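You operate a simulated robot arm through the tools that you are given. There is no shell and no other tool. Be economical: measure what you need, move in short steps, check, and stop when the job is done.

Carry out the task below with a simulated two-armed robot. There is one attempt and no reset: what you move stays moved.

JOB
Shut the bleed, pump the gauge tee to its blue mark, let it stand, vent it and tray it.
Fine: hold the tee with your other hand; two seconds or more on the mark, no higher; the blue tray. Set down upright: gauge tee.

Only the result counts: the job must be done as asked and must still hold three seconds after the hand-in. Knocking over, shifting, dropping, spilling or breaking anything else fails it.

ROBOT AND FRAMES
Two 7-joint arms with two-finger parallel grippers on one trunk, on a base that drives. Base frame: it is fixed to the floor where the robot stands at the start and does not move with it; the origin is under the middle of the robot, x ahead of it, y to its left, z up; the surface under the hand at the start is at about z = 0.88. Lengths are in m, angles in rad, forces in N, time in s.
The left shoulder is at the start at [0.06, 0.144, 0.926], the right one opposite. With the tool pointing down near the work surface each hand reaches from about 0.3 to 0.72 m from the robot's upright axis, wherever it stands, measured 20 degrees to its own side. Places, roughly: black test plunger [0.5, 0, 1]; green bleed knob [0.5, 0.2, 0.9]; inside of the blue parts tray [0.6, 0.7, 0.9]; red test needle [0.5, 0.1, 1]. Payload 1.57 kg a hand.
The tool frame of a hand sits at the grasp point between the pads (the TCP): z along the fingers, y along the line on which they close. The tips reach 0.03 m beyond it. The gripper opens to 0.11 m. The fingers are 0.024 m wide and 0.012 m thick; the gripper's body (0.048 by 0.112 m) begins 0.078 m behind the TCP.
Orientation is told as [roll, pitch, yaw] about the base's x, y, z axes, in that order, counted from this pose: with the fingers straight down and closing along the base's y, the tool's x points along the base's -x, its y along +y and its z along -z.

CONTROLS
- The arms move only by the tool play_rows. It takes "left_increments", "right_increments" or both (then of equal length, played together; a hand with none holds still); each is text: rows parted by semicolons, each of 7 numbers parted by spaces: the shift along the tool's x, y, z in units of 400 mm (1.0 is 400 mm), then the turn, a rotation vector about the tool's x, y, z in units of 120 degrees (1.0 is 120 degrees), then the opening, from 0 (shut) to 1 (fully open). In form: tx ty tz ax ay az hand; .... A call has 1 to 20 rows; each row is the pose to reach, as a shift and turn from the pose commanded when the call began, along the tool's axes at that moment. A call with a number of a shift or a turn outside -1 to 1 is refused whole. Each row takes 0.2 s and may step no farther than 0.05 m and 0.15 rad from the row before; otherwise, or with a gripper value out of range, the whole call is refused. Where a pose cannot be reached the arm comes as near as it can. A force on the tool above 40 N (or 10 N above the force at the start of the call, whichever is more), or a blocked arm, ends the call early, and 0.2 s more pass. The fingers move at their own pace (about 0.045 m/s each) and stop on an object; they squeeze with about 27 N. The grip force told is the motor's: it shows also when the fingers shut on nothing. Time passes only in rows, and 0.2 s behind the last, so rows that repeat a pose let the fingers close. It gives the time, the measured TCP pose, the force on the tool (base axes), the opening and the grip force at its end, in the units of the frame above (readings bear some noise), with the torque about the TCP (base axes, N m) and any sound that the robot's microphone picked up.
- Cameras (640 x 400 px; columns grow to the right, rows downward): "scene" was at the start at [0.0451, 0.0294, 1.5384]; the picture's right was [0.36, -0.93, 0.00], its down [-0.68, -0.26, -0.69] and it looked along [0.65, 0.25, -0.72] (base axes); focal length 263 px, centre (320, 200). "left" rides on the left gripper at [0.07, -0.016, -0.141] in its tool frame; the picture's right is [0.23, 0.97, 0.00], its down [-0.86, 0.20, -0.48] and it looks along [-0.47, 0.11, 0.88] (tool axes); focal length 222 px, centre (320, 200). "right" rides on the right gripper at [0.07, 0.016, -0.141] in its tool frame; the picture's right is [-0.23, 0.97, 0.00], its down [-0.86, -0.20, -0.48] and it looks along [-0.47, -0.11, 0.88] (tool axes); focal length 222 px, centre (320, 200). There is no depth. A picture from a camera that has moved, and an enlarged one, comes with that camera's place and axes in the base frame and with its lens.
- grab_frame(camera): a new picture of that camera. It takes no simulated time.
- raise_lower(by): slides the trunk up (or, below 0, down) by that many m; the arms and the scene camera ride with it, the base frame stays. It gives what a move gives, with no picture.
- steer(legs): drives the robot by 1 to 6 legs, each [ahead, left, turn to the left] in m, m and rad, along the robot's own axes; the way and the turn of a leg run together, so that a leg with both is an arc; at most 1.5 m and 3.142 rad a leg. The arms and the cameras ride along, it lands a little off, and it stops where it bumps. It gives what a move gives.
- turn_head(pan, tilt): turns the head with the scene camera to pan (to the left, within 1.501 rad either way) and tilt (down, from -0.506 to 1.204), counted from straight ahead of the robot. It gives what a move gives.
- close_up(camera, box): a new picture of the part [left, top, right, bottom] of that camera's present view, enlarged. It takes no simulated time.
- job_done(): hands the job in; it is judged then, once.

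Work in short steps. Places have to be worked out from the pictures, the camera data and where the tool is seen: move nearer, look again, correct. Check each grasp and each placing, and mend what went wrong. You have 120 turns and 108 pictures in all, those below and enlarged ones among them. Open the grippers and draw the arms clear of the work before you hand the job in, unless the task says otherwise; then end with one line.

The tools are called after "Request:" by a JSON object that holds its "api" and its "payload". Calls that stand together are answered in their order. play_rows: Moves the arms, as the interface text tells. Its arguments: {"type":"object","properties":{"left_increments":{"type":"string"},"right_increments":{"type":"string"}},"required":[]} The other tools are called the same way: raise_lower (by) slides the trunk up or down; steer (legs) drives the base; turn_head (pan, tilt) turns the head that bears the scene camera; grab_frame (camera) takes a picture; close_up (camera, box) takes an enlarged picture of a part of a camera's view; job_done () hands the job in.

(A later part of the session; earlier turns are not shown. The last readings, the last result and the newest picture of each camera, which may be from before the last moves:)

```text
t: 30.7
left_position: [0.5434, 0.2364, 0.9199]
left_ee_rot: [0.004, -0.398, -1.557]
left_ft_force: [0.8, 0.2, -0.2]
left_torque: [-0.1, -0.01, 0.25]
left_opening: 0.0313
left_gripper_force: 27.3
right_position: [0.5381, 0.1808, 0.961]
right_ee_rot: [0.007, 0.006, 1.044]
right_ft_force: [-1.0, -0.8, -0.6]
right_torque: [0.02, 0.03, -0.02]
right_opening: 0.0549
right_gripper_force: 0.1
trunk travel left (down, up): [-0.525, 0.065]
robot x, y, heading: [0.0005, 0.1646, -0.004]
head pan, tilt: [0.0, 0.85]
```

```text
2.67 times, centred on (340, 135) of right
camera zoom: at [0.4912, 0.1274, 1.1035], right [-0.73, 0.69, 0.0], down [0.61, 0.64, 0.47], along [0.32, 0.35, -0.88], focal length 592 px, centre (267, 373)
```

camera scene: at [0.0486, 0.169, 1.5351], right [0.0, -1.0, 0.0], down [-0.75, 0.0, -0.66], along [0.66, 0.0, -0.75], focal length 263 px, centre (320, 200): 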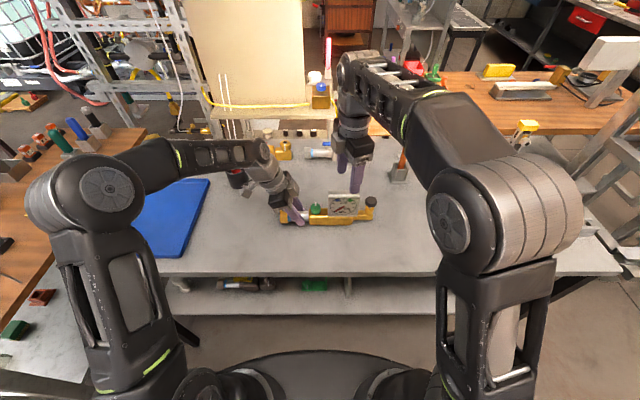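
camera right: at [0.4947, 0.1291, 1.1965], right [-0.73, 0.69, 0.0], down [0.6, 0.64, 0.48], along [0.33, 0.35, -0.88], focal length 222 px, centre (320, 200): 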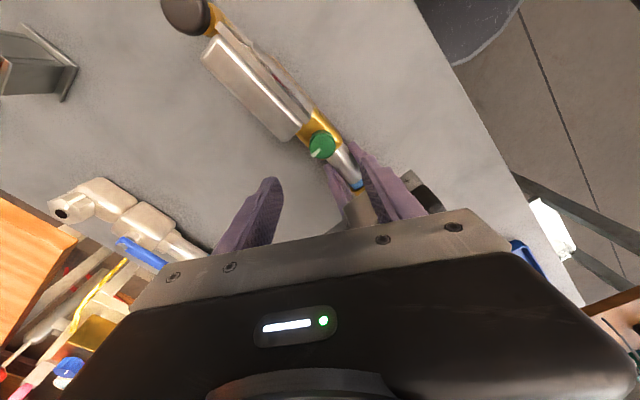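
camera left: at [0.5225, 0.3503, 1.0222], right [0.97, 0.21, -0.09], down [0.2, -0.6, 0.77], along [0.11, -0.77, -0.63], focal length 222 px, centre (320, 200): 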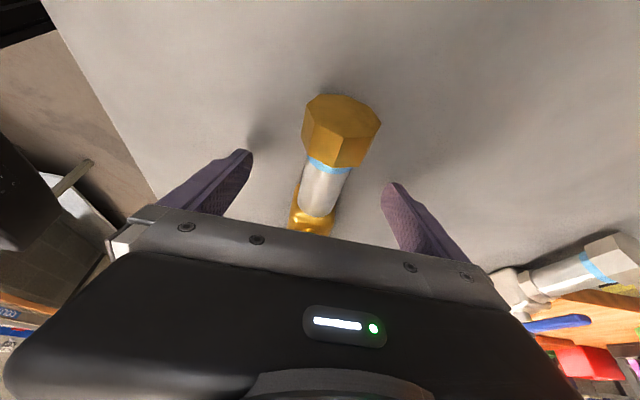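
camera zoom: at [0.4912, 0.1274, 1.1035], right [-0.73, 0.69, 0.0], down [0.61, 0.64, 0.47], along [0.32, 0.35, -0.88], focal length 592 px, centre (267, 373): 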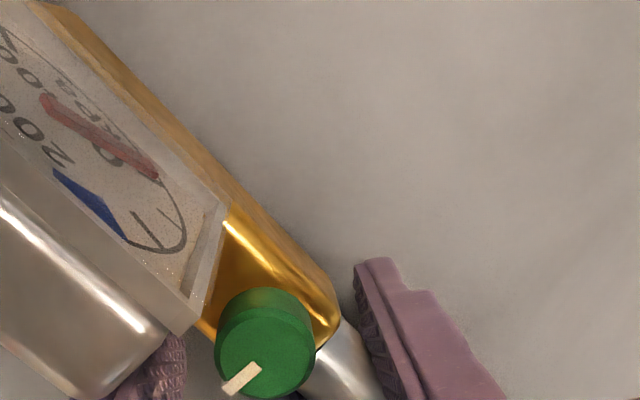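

Released; pointer back to +x. I rotate the open hand to yaw ≈95° and regrip.

Request:
{"api": "play_rows", "payload": {"right_increments": "0 0 0 0 0 -0.058 0.5; 0 0 0 0 0 -0.117 0.5; 0 0 0 0 0 -0.175 0.5; 0 0 0 0 0 -0.233 0.5; 0 0 0 0 0 -0.29 0.5; 0 0 0 0 0 -0.29 0.5; 0 0 0 0 0 -0.29 0.35; 0 0 0 0 0 -0.29 0.25; 0 0 0 0 0 -0.29 0.15; 0 0 0 0 0 -0.29 0.1; 0 0 0 0 0 -0.29 0.1"}}

Request:
{"api": "close_up", "payload": {"camera": "right", "box": [220, 60, 460, 210]}}

Request:
{"api": "close_up", "payload": {"camera": "scene", "box": [272, 170, 368, 230]}}

```text
t: 33.1
left_position: [0.5419, 0.2355, 0.9203]
left_ee_rot: [-0.001, -0.398, -1.561]
left_ft_force: [-21.1, 0.6, 7.1]
left_torque: [0.1, 0.21, -1.02]
left_opening: 0.0315
left_gripper_force: 27.2
right_position: [0.5403, 0.1787, 0.9615]
right_ee_rot: [0.002, 0.003, 1.65]
right_ft_force: [22.9, 0.1, 0.6]
right_torque: [0.01, -1.03, -0.1]
right_opening: 0.0296
right_gripper_force: 26.8
trunk travel left (down, up): [-0.525, 0.065]
robot x, y, heading: [0.0033, 0.1709, -0.007]
head pan, tilt: [0.0, 0.85]
```

```text
2.67 times, centred on (340, 135) of right
camera zoom: at [0.5302, 0.1077, 1.1044], right [-0.99, 0.15, 0.0], down [0.13, 0.87, 0.48], along [0.07, 0.47, -0.88], focal length 592 px, centre (267, 373)
```

zoom: 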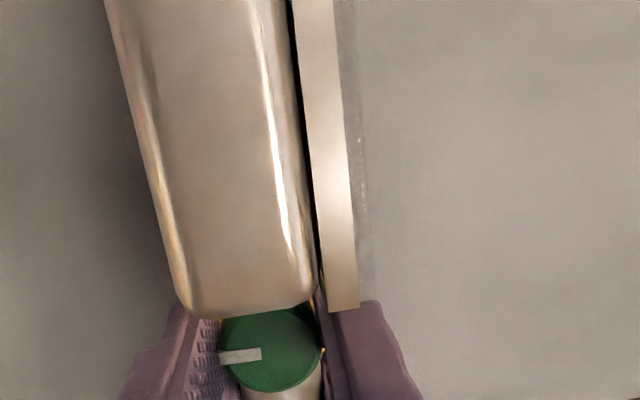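

```text
6.67 times, centred on (320, 200) of scene
camera zoom: at [0.0482, 0.1691, 1.5352], right [0.0, -1.0, 0.0], down [-0.75, 0.0, -0.66], along [0.66, 0.0, -0.75], focal length 1752 px, centre (320, 200)
```

zoom: 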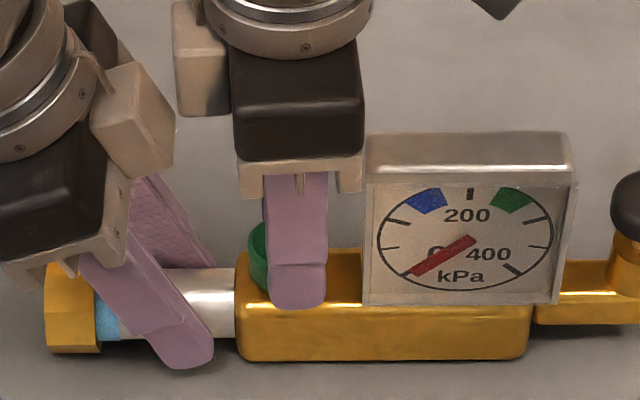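

Gripped at yaw 95°, well away from the gauge. I shift 2 mm to relieve side load and turn clockwise 45° in gentle rows.

Request:
{"api": "play_rows", "payload": {"right_increments": "0 -0.006 0 0 0 0 0.1; 0 -0.006 0 0 0 0.05 0.1; 0 -0.006 0 0 0 0.1 0.1; 0 -0.006 0 0 0 0.15 0.1; 0 -0.006 0 0 0 0.2 0.1; 0 -0.006 0 0 0 0.25 0.1; 0 -0.006 0 0 0 0.3 0.1; 0 -0.006 0 0 0 0.35 0.1"}}

Request:
{"api": "close_up", "payload": {"camera": "right", "box": [220, 60, 460, 210]}}

Request:
{"api": "close_up", "payload": {"camera": "scene", "box": [272, 170, 368, 230]}}

```text
t: 34.9
left_position: [0.5418, 0.2356, 0.9187]
left_ee_rot: [0.004, -0.398, -1.558]
left_ft_force: [-6.7, -0.6, -1.1]
left_torque: [0.14, 0.22, -0.69]
left_opening: 0.0314
left_gripper_force: 27.3
right_position: [0.5407, 0.181, 0.9617]
right_ee_rot: [0.006, 0.004, 0.916]
right_ft_force: [3.4, 1.7, 10.0]
right_torque: [-0.19, -0.15, 0.01]
right_opening: 0.0294
right_gripper_force: 26.3
trunk travel left (down, up): [-0.525, 0.065]
robot x, y, heading: [0.0018, 0.1669, 0.001]
head pan, tilt: [0.0, 0.85]
```

```text
2.67 times, centred on (340, 135) of right
camera zoom: at [0.4862, 0.1351, 1.104], right [-0.63, 0.77, 0.0], down [0.68, 0.56, 0.47], along [0.36, 0.3, -0.88], focal length 592 px, centre (267, 373)
```

zoom: 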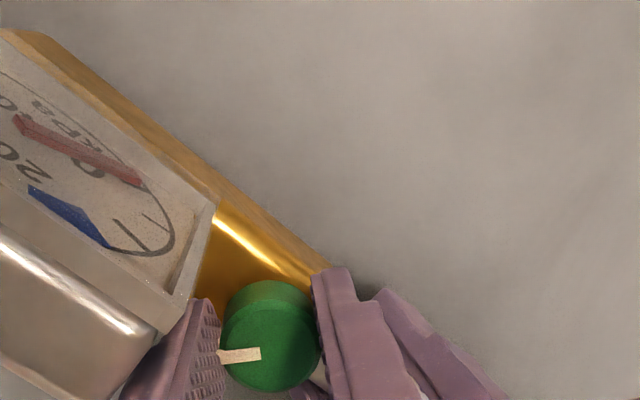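

```text
6.67 times, centred on (320, 200) of scene
camera zoom: at [0.0481, 0.1693, 1.535], right [0.0, -1.0, 0.0], down [-0.75, 0.0, -0.66], along [0.66, 0.0, -0.75], focal length 1752 px, centre (320, 200)
```

zoom: 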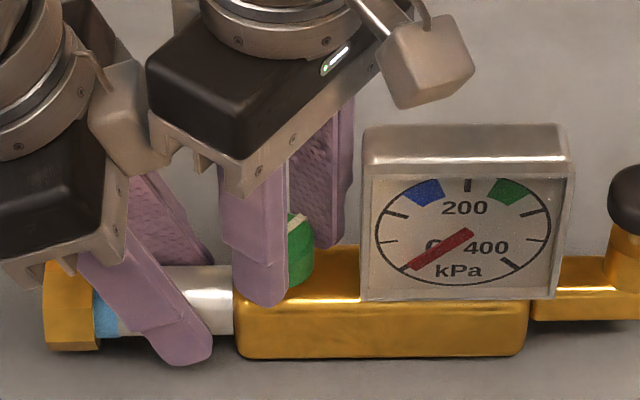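

It turned 42° freely, so earlier was only the gauge contact. I ratchet: release, return to yaw 95°, regrip.

Request:
{"api": "play_rows", "payload": {"right_increments": "0 0 0 0 0 0 0.25; 0 0 0 0 0 0 0.42; 0 0 0 0 0 0 0.42; 0 0 0 0 0 -0.06 0.42; 0 0 0 0 0 -0.12 0.5; 0 0 0 0 0 -0.18 0.5; 0 0 0 0 0 -0.24 0.5; 0 0 0 0 0 -0.3 0.5; 0 0 0 0 0 -0.345 0.5; 0 0 0 0 0 -0.345 0.4; 0 0 0 0 0 -0.345 0.3; 0 0 0 0 0 -0.345 0.2; 0 0 0 0 0 -0.345 0.1; 0 0 0 0 0 -0.345 0.1; 0 0 0 0 0 -0.345 0.1"}}

Request:
{"api": "close_up", "payload": {"camera": "right", "box": [220, 60, 460, 210]}}

```text
t: 38.1
left_position: [0.5424, 0.2357, 0.9193]
left_ee_rot: [0.0, -0.4, -1.56]
left_ft_force: [-17.7, 0.4, 8.7]
left_torque: [0.02, 0.22, -0.91]
left_opening: 0.0315
left_gripper_force: 26.3
right_position: [0.5433, 0.1784, 0.9619]
right_ee_rot: [0.004, 0.001, 1.639]
right_ft_force: [19.8, 1.7, 0.6]
right_torque: [0.01, -0.86, -0.07]
right_opening: 0.0295
right_gripper_force: 27.4
trunk travel left (down, up): [-0.525, 0.065]
robot x, y, heading: [0.0033, 0.1691, -0.007]
head pan, tilt: [0.0, 0.85]
```

```text
2.67 times, centred on (340, 135) of right
camera zoom: at [0.5317, 0.1082, 1.1039], right [-0.99, 0.16, 0.0], down [0.14, 0.87, 0.48], along [0.07, 0.47, -0.88], focal length 592 px, centre (267, 373)
```

zoom: 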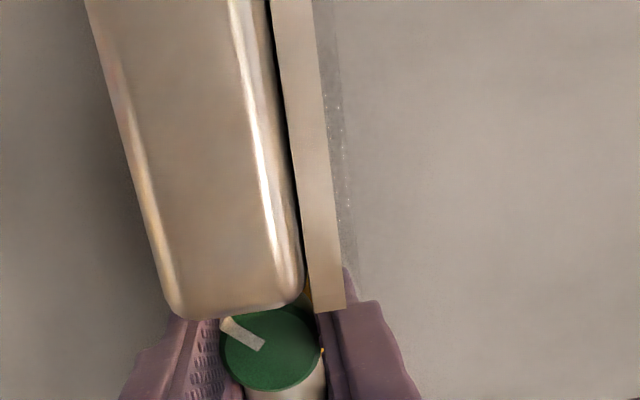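

Pointer is now ~45° clockwise. Next stroke.

Request:
{"api": "play_rows", "payload": {"right_increments": "0 -0.007 0 0 0 0 0.1; 0 -0.007 0 0 0 0.05 0.1; 0 -0.007 0 0 0 0.1 0.1; 0 -0.007 0 0 0 0.15 0.1; 0 -0.007 0 0 0 0.2 0.1; 0 -0.007 0 0 0 0.25 0.1; 0 -0.007 0 0 0 0.3 0.1; 0 -0.007 0 0 0 0.36 0.1; 0 -0.007 0 0 0 0.38 0.1"}}

Request:
{"api": "close_up", "payload": {"camera": "right", "box": [220, 60, 460, 210]}}

Request:
{"api": "close_up", "payload": {"camera": "scene", "box": [272, 170, 368, 230]}}

```text
t: 40.1
left_position: [0.5438, 0.2361, 0.92]
left_ee_rot: [0.008, -0.401, -1.558]
left_ft_force: [21.1, -5.1, -8.9]
left_torque: [0.63, 0.05, 0.86]
left_opening: 0.0314
left_gripper_force: 26.9
right_position: [0.5406, 0.1814, 0.9622]
right_ee_rot: [0.007, 0.009, 0.844]
right_ft_force: [-24.3, 5.2, 17.3]
right_torque: [-0.17, 0.88, 0.08]
right_opening: 0.0294
right_gripper_force: 27.0
trunk travel left (down, up): [-0.525, 0.065]
robot x, y, heading: [-0.0001, 0.1701, -0.005]
head pan, tilt: [0.0, 0.85]
```

```text
2.67 times, centred on (340, 135) of right
camera zoom: at [0.4859, 0.1396, 1.1047], right [-0.58, 0.82, 0.01], down [0.72, 0.51, 0.47], along [0.38, 0.28, -0.88], focal length 592 px, centre (267, 373)
```

zoom: 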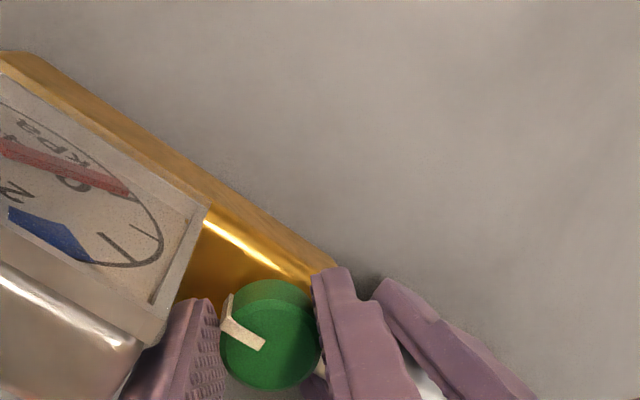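

```text
6.67 times, centred on (320, 200) of scene
camera zoom: at [0.0481, 0.1692, 1.5351], right [0.0, -1.0, 0.0], down [-0.75, 0.0, -0.66], along [0.66, 0.0, -0.75], focal length 1752 px, centre (320, 200)
```

zoom: 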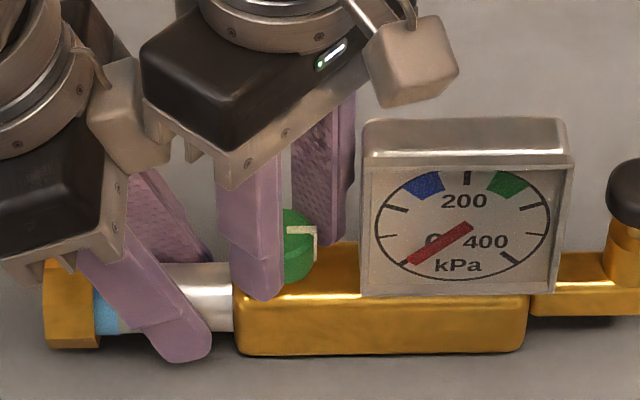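

Pointer now ~90° clockwise (towards the gauge) with no stop felt. I ratchet again to find whether there is a stop further on.

Request:
{"api": "play_rows", "payload": {"right_increments": "0 0 0 0 0 0 0.25; 0 0 0 0 0 0 0.42; 0 0 0 0 0 0 0.42; 0 0 0 0 0 -0.06 0.42; 0 0 0 0 0 -0.12 0.5; 0 0 0 0 0 -0.18 0.5; 0 0 0 0 0 -0.24 0.5; 0 0 0 0 0 -0.3 0.5; 0 0 0 0 0 -0.36 0.5; 0 0 0 0 0 -0.38 0.4; 0 0 0 0 0 -0.38 0.3; 0 0 0 0 0 -0.38 0.2; 0 0 0 0 0 -0.38 0.1; 0 0 0 0 0 -0.38 0.1; 0 0 0 0 0 -0.38 0.1"}}

Request:
{"api": "play_rows", "payload": {"right_increments": "0 -0.003 0 0 0 0 0.1; 0 -0.003 0 0 0 0.05 0.1; 0 -0.003 0 0 0 0.1 0.1; 0 -0.003 0 0 0 0.15 0.1; 0 -0.003 0 0 0 0.2 0.1; 0 -0.003 0 0 0 0.25 0.1"}}

Request:
{"api": "close_up", "payload": {"camera": "right", "box": [220, 60, 460, 210]}}

Request:
{"api": "close_up", "payload": {"camera": "scene", "box": [272, 170, 368, 230]}}

```text
t: 43.3
left_position: [0.5421, 0.2362, 0.9196]
left_ee_rot: [0.002, -0.398, -1.559]
left_ft_force: [2.2, 0.2, -0.3]
left_torque: [-0.14, 0.14, -0.24]
left_opening: 0.0311
left_gripper_force: 27.2
right_position: [0.5438, 0.1807, 0.962]
right_ee_rot: [0.006, 0.002, 1.641]
right_ft_force: [-2.3, -0.9, -0.5]
right_torque: [0.1, -0.09, 0.15]
right_opening: 0.0295
right_gripper_force: 26.8
trunk travel left (down, up): [-0.525, 0.065]
robot x, y, heading: [0.0001, 0.1645, -0.004]
head pan, tilt: [0.0, 0.85]
```

```text
t: 44.7
left_position: [0.5423, 0.2364, 0.9185]
left_ee_rot: [0.006, -0.401, -1.558]
left_ft_force: [19.0, 1.5, 0.5]
left_torque: [0.45, -0.11, 0.64]
left_opening: 0.0313
left_gripper_force: 27.1
right_position: [0.5432, 0.1822, 0.962]
right_ee_rot: [0.007, 0.006, 1.117]
right_ft_force: [-19.0, -0.3, 4.3]
right_torque: [0.03, 0.83, 0.39]
right_opening: 0.0294
right_gripper_force: 27.1
trunk travel left (down, up): [-0.525, 0.065]
robot x, y, heading: [0.0019, 0.1725, -0.009]
head pan, tilt: [0.0, 0.85]
```

```text
2.67 times, centred on (340, 135) of right
camera zoom: at [0.5005, 0.1257, 1.1037], right [-0.78, 0.63, 0.01], down [0.56, 0.68, 0.47], along [0.29, 0.37, -0.88], focal length 592 px, centre (267, 373)
```

zoom: 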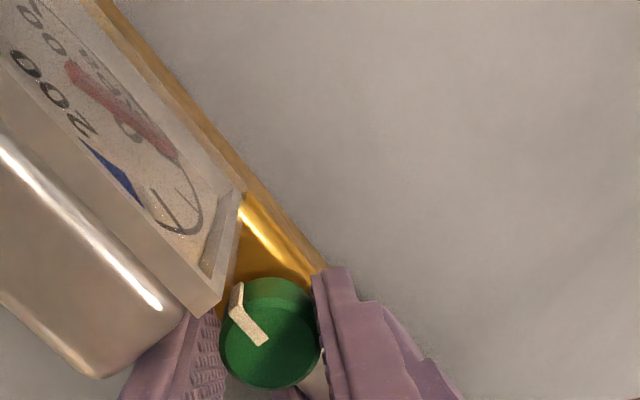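

```text
6.67 times, centred on (320, 200) of scene
camera zoom: at [0.0488, 0.1693, 1.535], right [0.0, -1.0, 0.0], down [-0.75, 0.0, -0.66], along [0.66, 0.0, -0.75], focal length 1752 px, centre (320, 200)
```

zoom: 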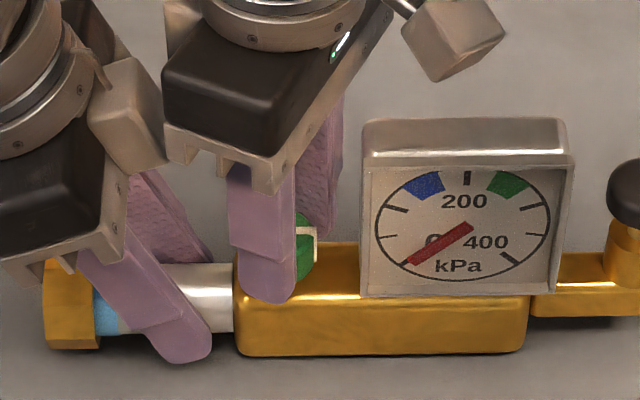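

The knob slipped in the fingers while the pointer stayed at 90°: hard stop reached, bleed shut. I release, rise and look.

Request:
{"api": "play_rows", "payload": {"right_increments": "0 0 0 0 0 0 0.25; 0 0 0 0 0 0 0.42; 0 0 0 0 0 0 0.42; 0 0 -0.07 0 0 0 0.42; 0 0 -0.14 0 0 0 0.42; 0 0 -0.21 0 0 0 0.3; 0 0 -0.25 0 0 0 0.2; 0 0 -0.25 0 0 0 0.1; 0 0 -0.25 0 0 0 0"}}

Request:
{"api": "grab_frame", "payload": {"camera": "right"}}

Request:
{"api": "close_up", "payload": {"camera": "scene", "box": [256, 160, 384, 240]}}

```text
t: 46.7
left_position: [0.5429, 0.237, 0.9176]
left_ee_rot: [0.003, -0.398, -1.559]
left_ft_force: [1.4, 0.9, -0.8]
left_torque: [0.01, -0.09, 0.27]
left_opening: 0.0313
left_gripper_force: 27.0
right_position: [0.5454, 0.181, 1.053]
right_ee_rot: [0.007, 0.006, 1.116]
right_ft_force: [-0.2, 0.0, -0.2]
right_torque: [-0.02, -0.01, 0.02]
right_opening: 0.0
right_gripper_force: 12.5
right hand out of reach, approached as far as the arm can: row 7, 8, 9
trunk travel left (down, up): [-0.525, 0.065]
robot x, y, heading: [-0.0012, 0.1717, 0.001]
head pan, tilt: [0.0, 0.85]
```

```text
61 pictures are left
camera right: at [0.5021, 0.1253, 1.1947], right [-0.78, 0.63, 0.0], down [0.56, 0.68, 0.47], along [0.3, 0.37, -0.88], focal length 222 px, centre (320, 200)
```

right: 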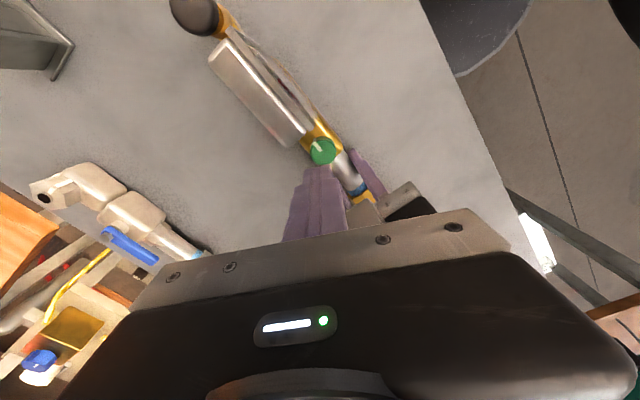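

```text
5.00 times, centred on (320, 200) of scene
camera zoom: at [0.0488, 0.1691, 1.5351], right [0.0, -1.0, 0.0], down [-0.75, 0.0, -0.66], along [0.66, 0.0, -0.75], focal length 1314 px, centre (320, 200)
```

zoom: 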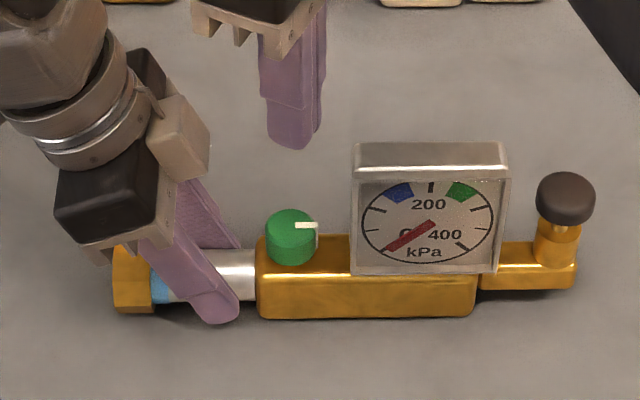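

Pointer is along the body, shut. Plunger cap ≈ (0.548, 0.028), top ~0.97. I carry the closed right fingers over it.

Request:
{"api": "play_rows", "payload": {"right_increments": "0.057 -0.029 0 0 0 0.05 0; 0.114 -0.058 0 0 0 0.1 0; 0.17 -0.087 0 0 0 0.15 0; 0.227 -0.116 0 0 0 0.2 0; 0.284 -0.145 0 0 0 0.25 0; 0.341 -0.1735 0 0 0 0.28 0; 0.341 -0.1735 0 0 0 0.28 0"}}

Request:
{"api": "grab_frame", "payload": {"camera": "right"}}

Request:
{"api": "close_up", "payload": {"camera": "scene", "box": [272, 150, 400, 230]}}

```text
t: 48.3
left_position: [0.5417, 0.2351, 0.9193]
left_ee_rot: [0.003, -0.4, -1.558]
left_ft_force: [0.8, 0.0, 0.2]
left_torque: [-0.24, 0.1, -0.28]
left_opening: 0.0314
left_gripper_force: 27.3
right_position: [0.5492, 0.0266, 1.0548]
right_ee_rot: [0.001, 0.007, 0.529]
right_ft_force: [0.0, 0.2, 0.4]
right_torque: [-0.01, -0.01, 0.02]
right_opening: 0.0
right_gripper_force: 21.4
trunk travel left (down, up): [-0.525, 0.065]
robot x, y, heading: [-0.0015, 0.1645, -0.003]
head pan, tilt: [0.0, 0.85]
```

```text
59 pictures are left
camera right: at [0.4807, 0.0052, 1.1952], right [-0.3, 0.96, 0.0], down [0.84, 0.26, 0.47], along [0.45, 0.14, -0.88], focal length 222 px, centre (320, 200)
```

right: 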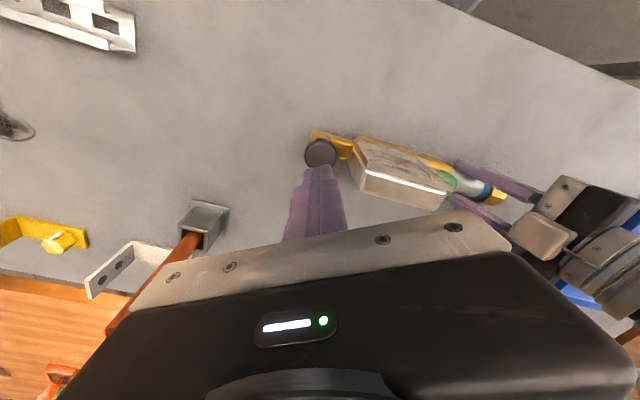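

```text
5.00 times, centred on (336, 190) of scene
camera zoom: at [0.0486, 0.1691, 1.5351], right [0.0, -1.0, 0.0], down [-0.75, 0.0, -0.66], along [0.66, 0.0, -0.75], focal length 1314 px, centre (240, 250)
```

zoom: 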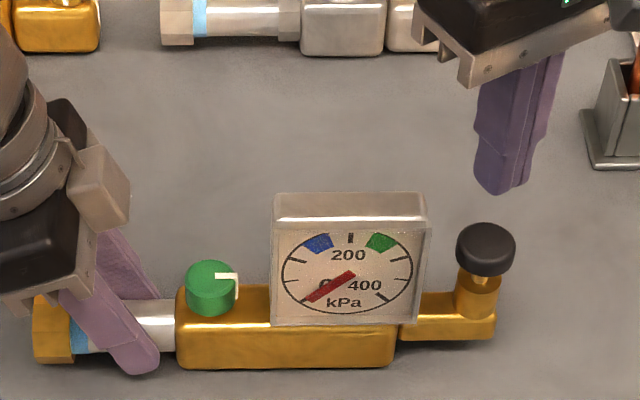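

Cap centre ≈ (0.543, 0.026), top near z≈0.975. I descend slowly until just touching.

Request:
{"api": "play_rows", "payload": {"right_increments": "0.013 0.0075 0.05 0 0 0 0; 0.013 0.0075 0.09 0 0 0 0; 0.013 0.0075 0.1 0 0 0 0; 0.013 0.0075 0.105 0 0 0 0; 0.013 0.0075 0.11 0 0 0 0; 0.013 0.0075 0.115 0 0 0 0; 0.013 0.0075 0.12 0 0 0 0"}}

Request:
{"api": "close_up", "payload": {"camera": "scene", "box": [304, 160, 400, 220]}}

Request:
{"api": "close_up", "payload": {"camera": "right", "box": [240, 80, 400, 180]}}

```text
t: 49.9
left_position: [0.542, 0.2349, 0.9191]
left_ee_rot: [0.002, -0.399, -1.56]
left_ft_force: [-0.2, -0.6, -0.3]
left_torque: [-0.03, 0.02, -0.26]
left_opening: 0.0312
left_gripper_force: 27.0
right_position: [0.5404, 0.0274, 1.0064]
right_ee_rot: [0.0, 0.007, 0.53]
right_ft_force: [1.4, -0.5, 2.5]
right_torque: [0.0, -0.07, 0.01]
right_opening: 0.0
right_gripper_force: 21.1
trunk travel left (down, up): [-0.525, 0.065]
robot x, y, heading: [0.0015, 0.1633, -0.003]
head pan, tilt: [0.0, 0.85]
```

```text
6.67 times, centred on (352, 190) of scene
camera zoom: at [0.0486, 0.169, 1.5351], right [0.0, -1.0, 0.0], down [-0.75, 0.0, -0.66], along [0.66, 0.0, -0.75], focal length 1752 px, centre (107, 267)
```

zoom: 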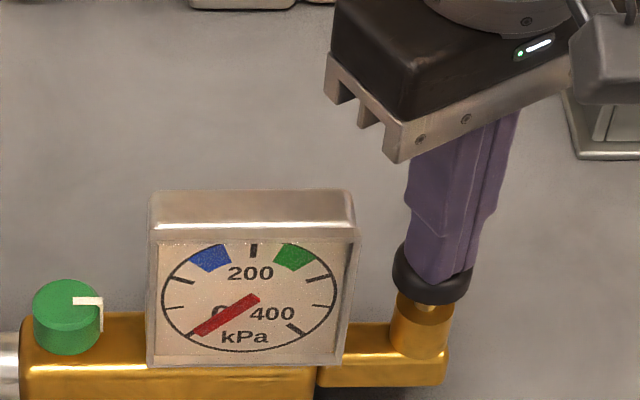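

```text
4.00 times, centred on (320, 130) of right
camera zoom: at [0.4733, 0.0052, 1.1481], right [-0.3, 0.95, 0.0], down [0.84, 0.26, 0.47], along [0.45, 0.14, -0.88], focal length 888 px, centre (320, 480)
```

zoom: 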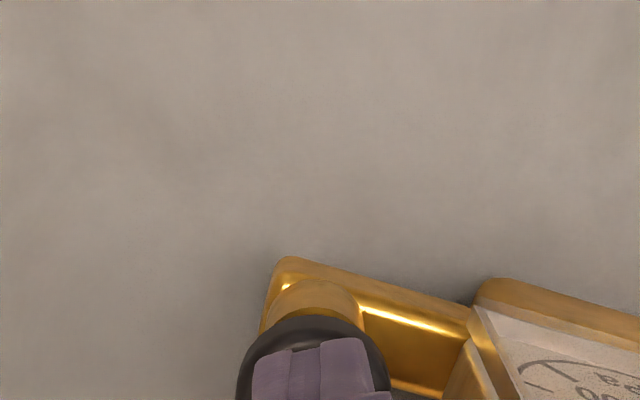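

Contact at ~2.5 N, fingers centred on the cap. I press 4 mm in small steps and read the gauge.

Request:
{"api": "play_rows", "payload": {"right_increments": "0 0 0.003 0 0 0 0; 0 0 0.006 0 0 0 0; 0 0 0.01 0 0 0 0"}}

Request:
{"api": "close_up", "payload": {"camera": "scene", "box": [304, 160, 400, 220]}}

```text
t: 50.7
left_position: [0.5428, 0.2341, 0.9189]
left_ee_rot: [0.004, -0.399, -1.559]
left_ft_force: [1.1, -1.3, 0.1]
left_torque: [0.0, 0.01, 0.32]
left_opening: 0.0313
left_gripper_force: 26.6
right_position: [0.5414, 0.0271, 1.0024]
right_ee_rot: [0.002, 0.007, 0.531]
right_ft_force: [-1.8, 0.0, 3.3]
right_torque: [0.04, 0.02, 0.03]
right_opening: 0.0
right_gripper_force: 21.5
trunk travel left (down, up): [-0.525, 0.065]
robot x, y, heading: [-0.0029, 0.1664, -0.002]
head pan, tilt: [0.0, 0.85]
```

```text
6.67 times, centred on (352, 190) of scene
camera zoom: at [0.0483, 0.169, 1.5351], right [0.0, -1.0, 0.0], down [-0.75, 0.0, -0.66], along [0.66, 0.0, -0.75], focal length 1752 px, centre (107, 267)
```

zoom: 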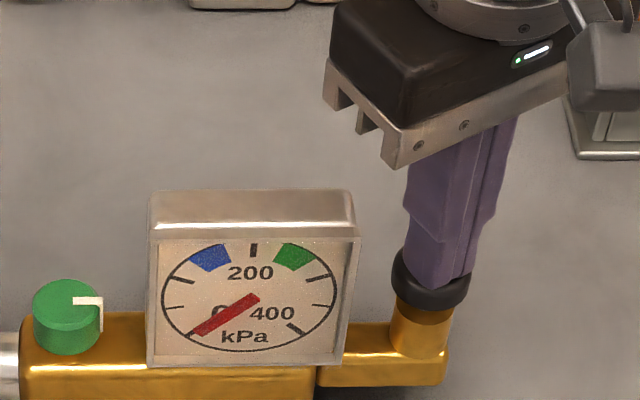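

Plunger moved 4 mm, needle still at 0. I press 3 mm more.

Request:
{"api": "play_rows", "payload": {"right_increments": "0 0 0.0025 0 0 0 0; 0 0 0.005 0 0 0 0; 0 0 0.0075 0 0 0 0"}}

Request:
{"api": "close_up", "payload": {"camera": "scene", "box": [304, 160, 400, 220]}}

```text
t: 51.5
left_position: [0.5425, 0.2355, 0.9199]
left_ee_rot: [0.003, -0.399, -1.56]
left_ft_force: [1.1, -0.4, 0.1]
left_torque: [0.13, -0.05, 0.26]
left_opening: 0.0315
left_gripper_force: 26.7
right_position: [0.5406, 0.026, 0.9994]
right_ee_rot: [0.002, 0.008, 0.531]
right_ft_force: [0.3, -0.3, 4.5]
right_torque: [0.03, -0.03, -0.05]
right_opening: 0.0003
right_gripper_force: 21.2
trunk travel left (down, up): [-0.525, 0.065]
robot x, y, heading: [-0.0004, 0.175, -0.0]
head pan, tilt: [0.0, 0.85]
```

```text
6.67 times, centred on (352, 190) of scene
camera zoom: at [0.0485, 0.1691, 1.5351], right [0.0, -1.0, 0.0], down [-0.75, 0.0, -0.66], along [0.66, 0.0, -0.75], focal length 1752 px, centre (107, 267)
```

zoom: 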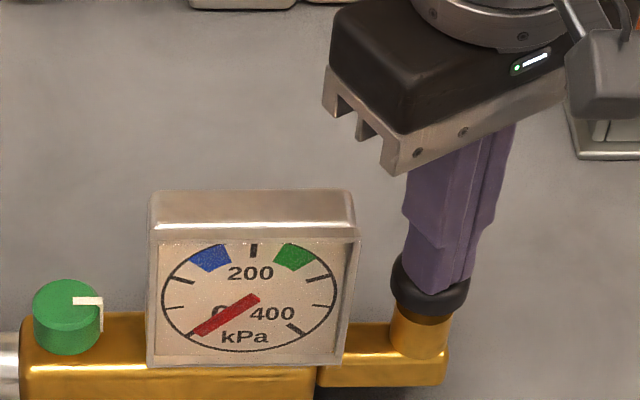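

Spring-like 4.5 N; still 0. I continue 4 mm.

Request:
{"api": "play_rows", "payload": {"right_increments": "0 0 0.0025 0 0 0 0; 0 0 0.005 0 0 0 0; 0 0 0.0075 0 0 0 0; 0 0 0.01 0 0 0 0"}}

Request:
{"api": "close_up", "payload": {"camera": "scene", "box": [304, 160, 400, 220]}}

```text
t: 52.5
left_position: [0.5425, 0.2363, 0.9194]
left_ee_rot: [0.005, -0.398, -1.559]
left_ft_force: [1.9, -0.5, 0.3]
left_torque: [-0.04, -0.05, 0.28]
left_opening: 0.0313
left_gripper_force: 27.5
right_position: [0.5401, 0.0262, 0.9958]
right_ee_rot: [0.001, 0.006, 0.531]
right_ft_force: [0.4, -2.5, 6.2]
right_torque: [0.01, -0.08, -0.08]
right_opening: 0.0
right_gripper_force: 21.2
trunk travel left (down, up): [-0.525, 0.065]
robot x, y, heading: [-0.0027, 0.1687, -0.007]
head pan, tilt: [0.0, 0.85]
```

```text
6.67 times, centred on (352, 190) of scene
camera zoom: at [0.0484, 0.169, 1.5351], right [0.0, -1.0, 0.0], down [-0.75, 0.0, -0.66], along [0.66, 0.0, -0.75], focal length 1752 px, centre (107, 267)
```

zoom: 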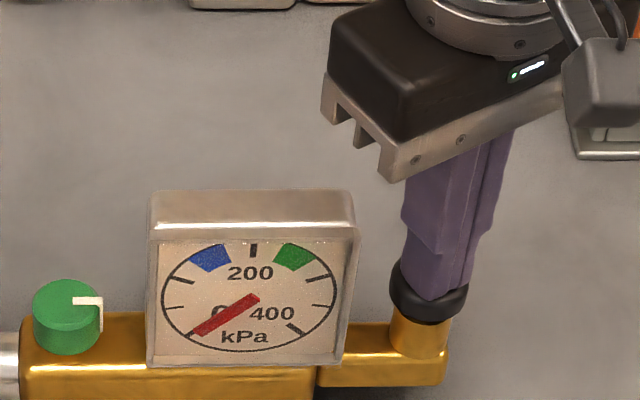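

Continue pressing 4 mm more.

Request:
{"api": "play_rows", "payload": {"right_increments": "0 0 0.0025 0 0 0 0; 0 0 0.005 0 0 0 0; 0 0 0.0075 0 0 0 0; 0 0 0.01 0 0 0 0"}}

Request:
{"api": "close_up", "payload": {"camera": "scene", "box": [304, 160, 400, 220]}}

```text
t: 53.5
left_position: [0.5418, 0.2362, 0.9207]
left_ee_rot: [0.003, -0.397, -1.56]
left_ft_force: [1.0, 1.4, 0.1]
left_torque: [0.1, -0.04, 0.38]
left_opening: 0.0311
left_gripper_force: 27.0
right_position: [0.5407, 0.0259, 0.9918]
right_ee_rot: [0.0, 0.007, 0.531]
right_ft_force: [-0.8, -1.9, 7.7]
right_torque: [0.0, -0.04, -0.06]
right_opening: 0.0
right_gripper_force: 21.5
trunk travel left (down, up): [-0.525, 0.065]
robot x, y, heading: [-0.0042, 0.1692, -0.005]
head pan, tilt: [0.0, 0.85]
```

```text
6.67 times, centred on (352, 190) of scene
camera zoom: at [0.0483, 0.169, 1.5351], right [0.0, -1.0, 0.0], down [-0.75, 0.0, -0.66], along [0.66, 0.0, -0.75], focal length 1752 px, centre (107, 267)
```

zoom: 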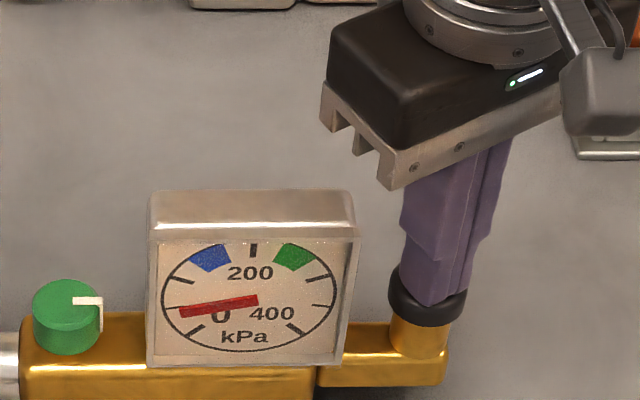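

Needle jumped to ~50: a stroke counts near the end. I release fully and check that it holds.

Request:
{"api": "play_rows", "payload": {"right_increments": "0 0 -0.0125 0 0 0 0; 0 0 -0.025 0 0 0 0; 0 0 -0.0375 0 0 0 0; 0 0 -0.042 0 0 0 0"}}

Request:
{"api": "close_up", "payload": {"camera": "scene", "box": [304, 160, 400, 220]}}

```text
t: 54.5
left_position: [0.5427, 0.2363, 0.9184]
left_ee_rot: [0.002, -0.399, -1.559]
left_ft_force: [0.4, 0.5, 0.7]
left_torque: [-0.11, -0.07, 0.25]
left_opening: 0.0316
left_gripper_force: 26.9
right_position: [0.5409, 0.0267, 1.0082]
right_ee_rot: [0.003, 0.009, 0.53]
right_ft_force: [-0.6, 0.3, -0.2]
right_torque: [0.01, 0.02, -0.03]
right_opening: 0.0
right_gripper_force: 21.1
trunk travel left (down, up): [-0.525, 0.065]
robot x, y, heading: [0.0007, 0.1694, -0.003]
head pan, tilt: [0.0, 0.85]
```

```text
6.67 times, centred on (352, 190) of scene
camera zoom: at [0.0485, 0.1691, 1.5351], right [0.0, -1.0, 0.0], down [-0.75, 0.0, -0.66], along [0.66, 0.0, -0.75], focal length 1752 px, centre (107, 267)
```

zoom: 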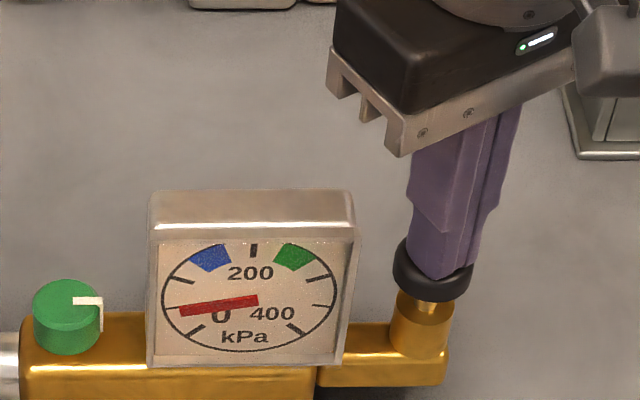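

It holds at ~50. Second stroke, same depth, then release.

Request:
{"api": "play_rows", "payload": {"right_increments": "0 0 0.01 0 0 0 0; 0 0 0.02 0 0 0 0; 0 0 0.03 0 0 0 0; 0 0 0.037 0 0 0 0; 0 0 0.042 0 0 0 0; 0 0 0.042 0 0 0 0; 0 0 0.03 0 0 0 0; 0 0 0.015 0 0 0 0; 0 0 0 0 0 0 0; 0 0 0 0 0 0 0"}}

Request:
{"api": "close_up", "payload": {"camera": "scene", "box": [304, 160, 400, 220]}}

```text
t: 56.7
left_position: [0.5414, 0.2363, 0.9194]
left_ee_rot: [0.002, -0.397, -1.558]
left_ft_force: [-0.6, -1.2, 0.8]
left_torque: [-0.12, 0.07, -0.21]
left_opening: 0.0311
left_gripper_force: 26.8
right_position: [0.5398, 0.0263, 1.0064]
right_ee_rot: [0.001, 0.008, 0.529]
right_ft_force: [-0.4, 0.5, 1.7]
right_torque: [0.02, -0.01, 0.05]
right_opening: 0.0001
right_gripper_force: 20.6
trunk travel left (down, up): [-0.525, 0.065]
robot x, y, heading: [-0.0023, 0.1721, -0.008]
head pan, tilt: [0.0, 0.85]
```

```text
6.67 times, centred on (352, 190) of scene
camera zoom: at [0.0484, 0.169, 1.5351], right [0.0, -1.0, 0.0], down [-0.75, 0.0, -0.66], along [0.66, 0.0, -0.75], focal length 1752 px, centre (107, 267)
```

zoom: 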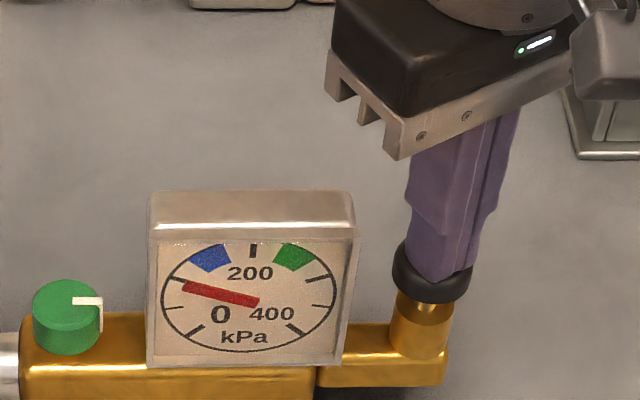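

About 93 kPa; each stroke ≈46. A third stroke should land on blue.

Request:
{"api": "play_rows", "payload": {"right_increments": "0 0 0.01 0 0 0 0; 0 0 0.02 0 0 0 0; 0 0 0.03 0 0 0 0; 0 0 0.037 0 0 0 0; 0 0 0.041 0 0 0 0; 0 0 0.041 0 0 0 0; 0 0 0.03 0 0 0 0; 0 0 0.015 0 0 0 0; 0 0 0 0 0 0 0; 0 0 0 0 0 0 0"}}

Request:
{"api": "close_up", "payload": {"camera": "scene", "box": [320, 180, 368, 210]}}

```text
t: 58.9
left_position: [0.5417, 0.235, 0.9196]
left_ee_rot: [0.003, -0.399, -1.558]
left_ft_force: [-0.9, -0.1, 0.1]
left_torque: [-0.21, 0.11, -0.26]
left_opening: 0.0314
left_gripper_force: 26.9
right_position: [0.5416, 0.026, 1.0081]
right_ee_rot: [0.002, 0.009, 0.53]
right_ft_force: [-1.2, -0.1, 1.5]
right_torque: [0.06, 0.01, 0.01]
right_opening: 0.0002
right_gripper_force: 21.3
trunk travel left (down, up): [-0.525, 0.065]
robot x, y, heading: [-0.0002, 0.1715, -0.005]
head pan, tilt: [0.0, 0.85]
```

```text
13.33 times, centred on (344, 195) of scene
camera zoom: at [0.0482, 0.1691, 1.5351], right [0.0, -1.0, 0.0], down [-0.75, 0.0, -0.66], along [0.66, 0.0, -0.75], focal length 3505 px, centre (0, 267)
```

zoom: 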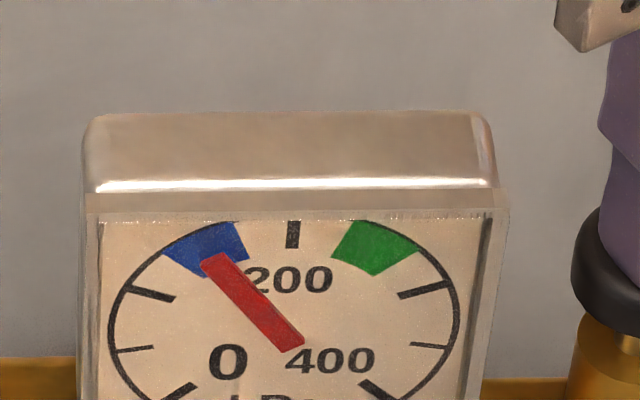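

Needle is in the middle of blue. I let it stand for over 3 s, lifting the right hand off the plunger.

Request:
{"api": "play_rows", "payload": {"right_increments": "0 0 -0.03 0 0 0 0; 0 0 -0.06 0 0 0 0; 0 0 -0.09 0 0 0 0; 0 0 -0.115 0 0 0 0; 0 0 -0.115 0 0 0 0; 0 0 -0.115 0 0 0 0; 0 0 -0.115 0 0 0 0; 0 0 -0.115 0 0 0 0; 0 0 -0.115 0 0 0 0; 0 0 -0.115 0 0 0 0; 0 0 -0.115 0 0 0 0; 0 0 -0.115 0 0 0 0; 0 0 -0.115 0 0 0 0; 0 0 -0.115 0 0 0 0; 0 0 -0.115 0 0 0 0; 0 0 -0.115 0 0 0 0"}}

Request:
{"api": "close_up", "payload": {"camera": "scene", "box": [272, 160, 384, 230]}}

```text
t: 62.3
left_position: [0.5419, 0.2356, 0.9195]
left_ee_rot: [0.003, -0.395, -1.559]
left_ft_force: [0.6, -1.0, 2.8]
left_torque: [0.26, -0.01, -0.26]
left_opening: 0.0315
left_gripper_force: 27.0
right_position: [0.5417, 0.0266, 1.0537]
right_ee_rot: [0.001, 0.008, 0.533]
right_ft_force: [0.0, -0.4, -0.4]
right_torque: [-0.01, 0.0, 0.01]
right_opening: 0.0
right_gripper_force: 21.9
trunk travel left (down, up): [-0.525, 0.065]
robot x, y, heading: [0.0025, 0.1685, -0.001]
head pan, tilt: [0.0, 0.85]
```

```text
5.71 times, centred on (328, 195) of scene
camera zoom: at [0.0485, 0.169, 1.5351], right [0.0, -1.0, 0.0], down [-0.75, 0.0, -0.66], along [0.66, 0.0, -0.75], focal length 1502 px, centre (274, 229)
```

zoom: 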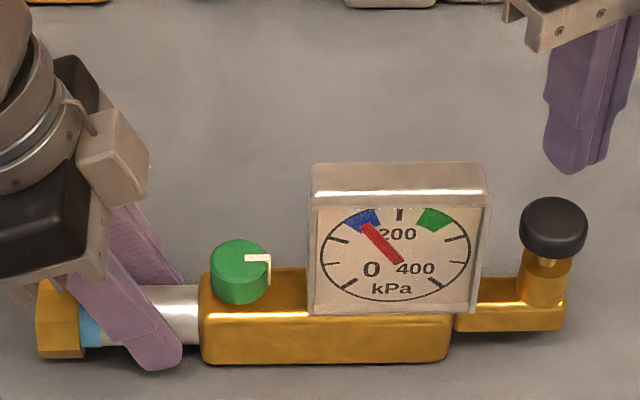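

Still on blue after over 3 s. Now to vent: I bring the right hand back over the knob at yaw ≈54°.

Request:
{"api": "play_rows", "payload": {"right_increments": "-0.033 0.055 0 0 0 -0.033 0; -0.066 0.111 0 0 0 -0.067 0.1; -0.099 0.166 0 0 0 -0.1 0.2; -0.132 0.221 0 0 0 -0.133 0.3; -0.165 0.277 0 0 0 -0.167 0.4; -0.198 0.332 0 0 0 -0.2 0.5; -0.198 0.332 0 0 0 -0.2 0.5"}}

Request:
{"api": "close_up", "payload": {"camera": "right", "box": [220, 60, 460, 210]}}

```text
t: 63.9
left_position: [0.5427, 0.2354, 0.9192]
left_ee_rot: [0.004, -0.397, -1.56]
left_ft_force: [0.2, 0.1, 0.7]
left_torque: [-0.02, -0.05, 0.23]
left_opening: 0.0313
left_gripper_force: 27.4
right_position: [0.5415, 0.1819, 1.0527]
right_ee_rot: [0.004, 0.006, 0.95]
right_ft_force: [-0.2, 0.3, -0.7]
right_torque: [0.05, 0.02, 0.0]
right_opening: 0.055
right_gripper_force: 0.0
trunk travel left (down, up): [-0.525, 0.065]
robot x, y, heading: [-0.0034, 0.1703, 0.003]
head pan, tilt: [0.0, 0.85]
```

```text
2.67 times, centred on (340, 135) of right
camera zoom: at [0.4897, 0.1346, 1.1952], right [-0.66, 0.75, 0.0], down [0.66, 0.58, 0.47], along [0.35, 0.31, -0.88], focal length 592 px, centre (267, 373)
```

zoom: 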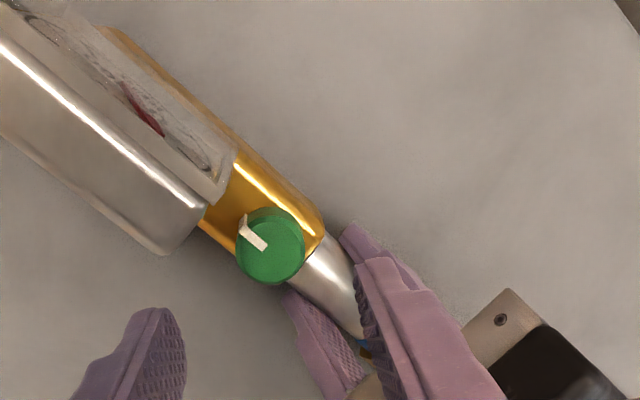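

Knob at (0.542, 0.183), aligned. I descend and grip it.

Request:
{"api": "play_rows", "payload": {"right_increments": "0 0 0.06 0 0 0 0.46; 0 0 0.12 0 0 0 0.46; 0 0 0.18 0 0 0 0.46; 0 0 0.21 0 0 0 0.46; 0 0 0.227 0 0 0 0.46; 0 0 0.227 0 0 0 0.35; 0 0 0.227 0 0 0 0.25; 0 0 0.227 0 0 0 0.15; 0 0 0.227 0 0 0 0.1; 0 0 0.227 0 0 0 0.1"}}

Request:
{"api": "close_up", "payload": {"camera": "right", "box": [220, 60, 460, 210]}}

```text
t: 66.1
left_position: [0.5425, 0.2354, 0.9195]
left_ee_rot: [0.004, -0.398, -1.559]
left_ft_force: [-1.6, 0.9, 2.7]
left_torque: [-0.1, 0.11, -0.26]
left_opening: 0.0313
left_gripper_force: 27.3
right_position: [0.5406, 0.1823, 0.9637]
right_ee_rot: [0.004, 0.005, 0.948]
right_ft_force: [2.7, -0.8, -0.1]
right_torque: [0.03, -0.16, 0.02]
right_opening: 0.0293
right_gripper_force: 27.0
trunk travel left (down, up): [-0.525, 0.065]
robot x, y, heading: [-0.001, 0.1681, -0.005]
head pan, tilt: [0.0, 0.85]
```

```text
2.67 times, centred on (340, 135) of right
camera zoom: at [0.4884, 0.1348, 1.1048], right [-0.66, 0.75, 0.0], down [0.66, 0.58, 0.47], along [0.35, 0.31, -0.88], focal length 592 px, centre (267, 373)
```

zoom: 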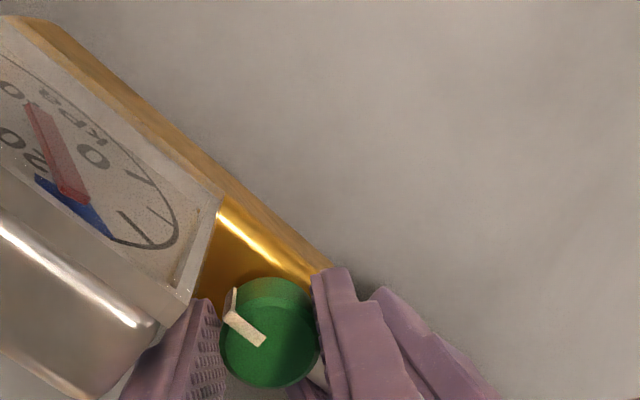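

Gripped. I turn counter-clockwise ~42° to open the bleed.

Request:
{"api": "play_rows", "payload": {"right_increments": "0 0 0 0 0 -0.05 0.1; 0 0 0 0 0 -0.1 0.1; 0 0 0 0 0 -0.15 0.1; 0 0 0 0 0 -0.2 0.1; 0 0 0 0 0 -0.25 0.1; 0 0 0 0 0 -0.3 0.1; 0 0 0 0 0 -0.34 0.1; 0 0 0 0 0 -0.34 0.1"}}

Request:
{"api": "close_up", "payload": {"camera": "scene", "box": [272, 160, 384, 230]}}

```text
t: 67.9
left_position: [0.5418, 0.2354, 0.9198]
left_ee_rot: [0.003, -0.398, -1.561]
left_ft_force: [-12.8, 3.0, 8.3]
left_torque: [-0.07, 0.15, -0.79]
left_opening: 0.0316
left_gripper_force: 27.0
right_position: [0.5432, 0.1806, 0.9631]
right_ee_rot: [0.006, 0.002, 1.661]
right_ft_force: [14.8, -2.9, 0.7]
right_torque: [-0.31, -0.67, -0.06]
right_opening: 0.0293
right_gripper_force: 26.9
trunk travel left (down, up): [-0.525, 0.065]
robot x, y, heading: [0.0004, 0.1702, -0.008]
head pan, tilt: [0.0, 0.85]
```

```text
5.71 times, centred on (328, 195) of scene
camera zoom: at [0.0485, 0.1691, 1.5351], right [0.0, -1.0, 0.0], down [-0.75, 0.0, -0.66], along [0.66, 0.0, -0.75], focal length 1502 px, centre (274, 229)
```

zoom: 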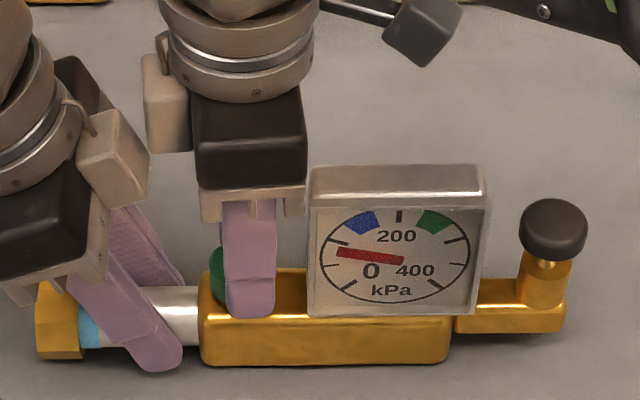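

The pressure is dropping. I ratchet once more to open the bleed fully.

Request:
{"api": "play_rows", "payload": {"right_increments": "0 0 0 0 0 0 0.3; 0 0 0 0 0 0 0.46; 0 0 0 0 0 0 0.46; 0 0 0 0 0 0.06 0.46; 0 0 0 0 0 0.12 0.46; 0 0 0 0 0 0.18 0.46; 0 0 0 0 0 0.24 0.46; 0 0 0 0 0 0.3 0.46; 0 0 0 0 0 0.34 0.46; 0 0 0 0 0 0.34 0.35; 0 0 0 0 0 0.34 0.25; 0 0 0 0 0 0.34 0.15; 0 0 0 0 0 0.34 0.1; 0 0 0 0 0 0.34 0.1"}}

Request:
{"api": "play_rows", "payload": {"right_increments": "0 0 0 0 0 -0.05 0.1; 0 0 0 0 0 -0.1 0.1; 0 0 0 0 0 -0.15 0.1; 0 0 0 0 0 -0.2 0.1; 0 0 0 0 0 -0.25 0.1; 0 0 0 0 0 -0.3 0.1; 0 0 0 0 0 -0.34 0.1"}}

Request:
{"api": "close_up", "payload": {"camera": "scene", "box": [272, 160, 384, 230]}}

Request:
{"api": "close_up", "payload": {"camera": "right", "box": [220, 60, 460, 210]}}

```text
t: 70.9
left_position: [0.5426, 0.236, 0.9196]
left_ee_rot: [0.004, -0.398, -1.558]
left_ft_force: [6.6, -3.2, -0.4]
left_torque: [0.24, -0.05, 0.32]
left_opening: 0.0312
left_gripper_force: 27.0
right_position: [0.5417, 0.1832, 0.9634]
right_ee_rot: [0.004, 0.007, 0.948]
right_ft_force: [-5.7, 4.2, 1.2]
right_torque: [-0.09, 0.2, 0.04]
right_opening: 0.029
right_gripper_force: 26.9
trunk travel left (down, up): [-0.525, 0.065]
robot x, y, heading: [0.0032, 0.1715, -0.002]
head pan, tilt: [0.0, 0.85]
```

```text
t: 72.5
left_position: [0.5417, 0.2365, 0.9201]
left_ee_rot: [0.002, -0.398, -1.56]
left_ft_force: [-6.9, 2.7, 5.0]
left_torque: [-0.28, 0.0, 0.23]
left_opening: 0.0311
left_gripper_force: 27.2
right_position: [0.5435, 0.1819, 0.9632]
right_ee_rot: [0.007, 0.004, 1.664]
right_ft_force: [11.0, -1.3, -0.4]
right_torque: [-0.8, -0.56, -0.15]
right_opening: 0.0293
right_gripper_force: 27.6
trunk travel left (down, up): [-0.525, 0.065]
robot x, y, heading: [0.0027, 0.1671, -0.005]
head pan, tilt: [0.0, 0.85]
```

```text
5.71 times, centred on (328, 195) of scene
camera zoom: at [0.0487, 0.1692, 1.5351], right [0.0, -1.0, 0.0], down [-0.75, 0.0, -0.66], along [0.66, 0.0, -0.75], focal length 1502 px, centre (274, 229)
```

zoom: 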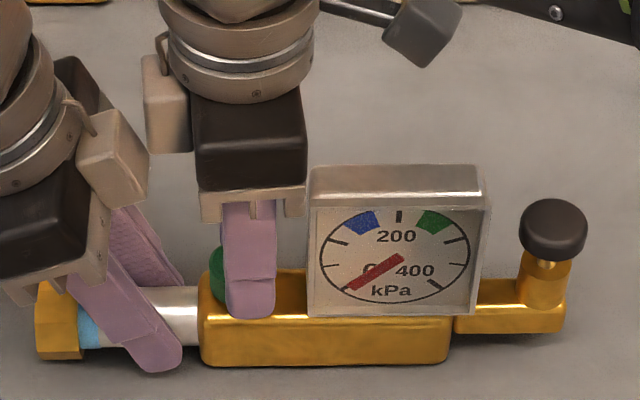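

```text
2.67 times, centred on (340, 135) of right
camera zoom: at [0.5341, 0.1103, 1.1043], right [-0.99, 0.14, 0.0], down [0.12, 0.87, 0.47], along [0.06, 0.47, -0.88], focal length 592 px, centre (267, 373)
```

zoom: 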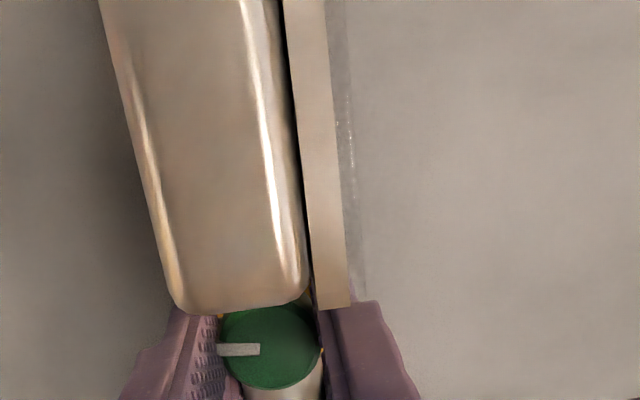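

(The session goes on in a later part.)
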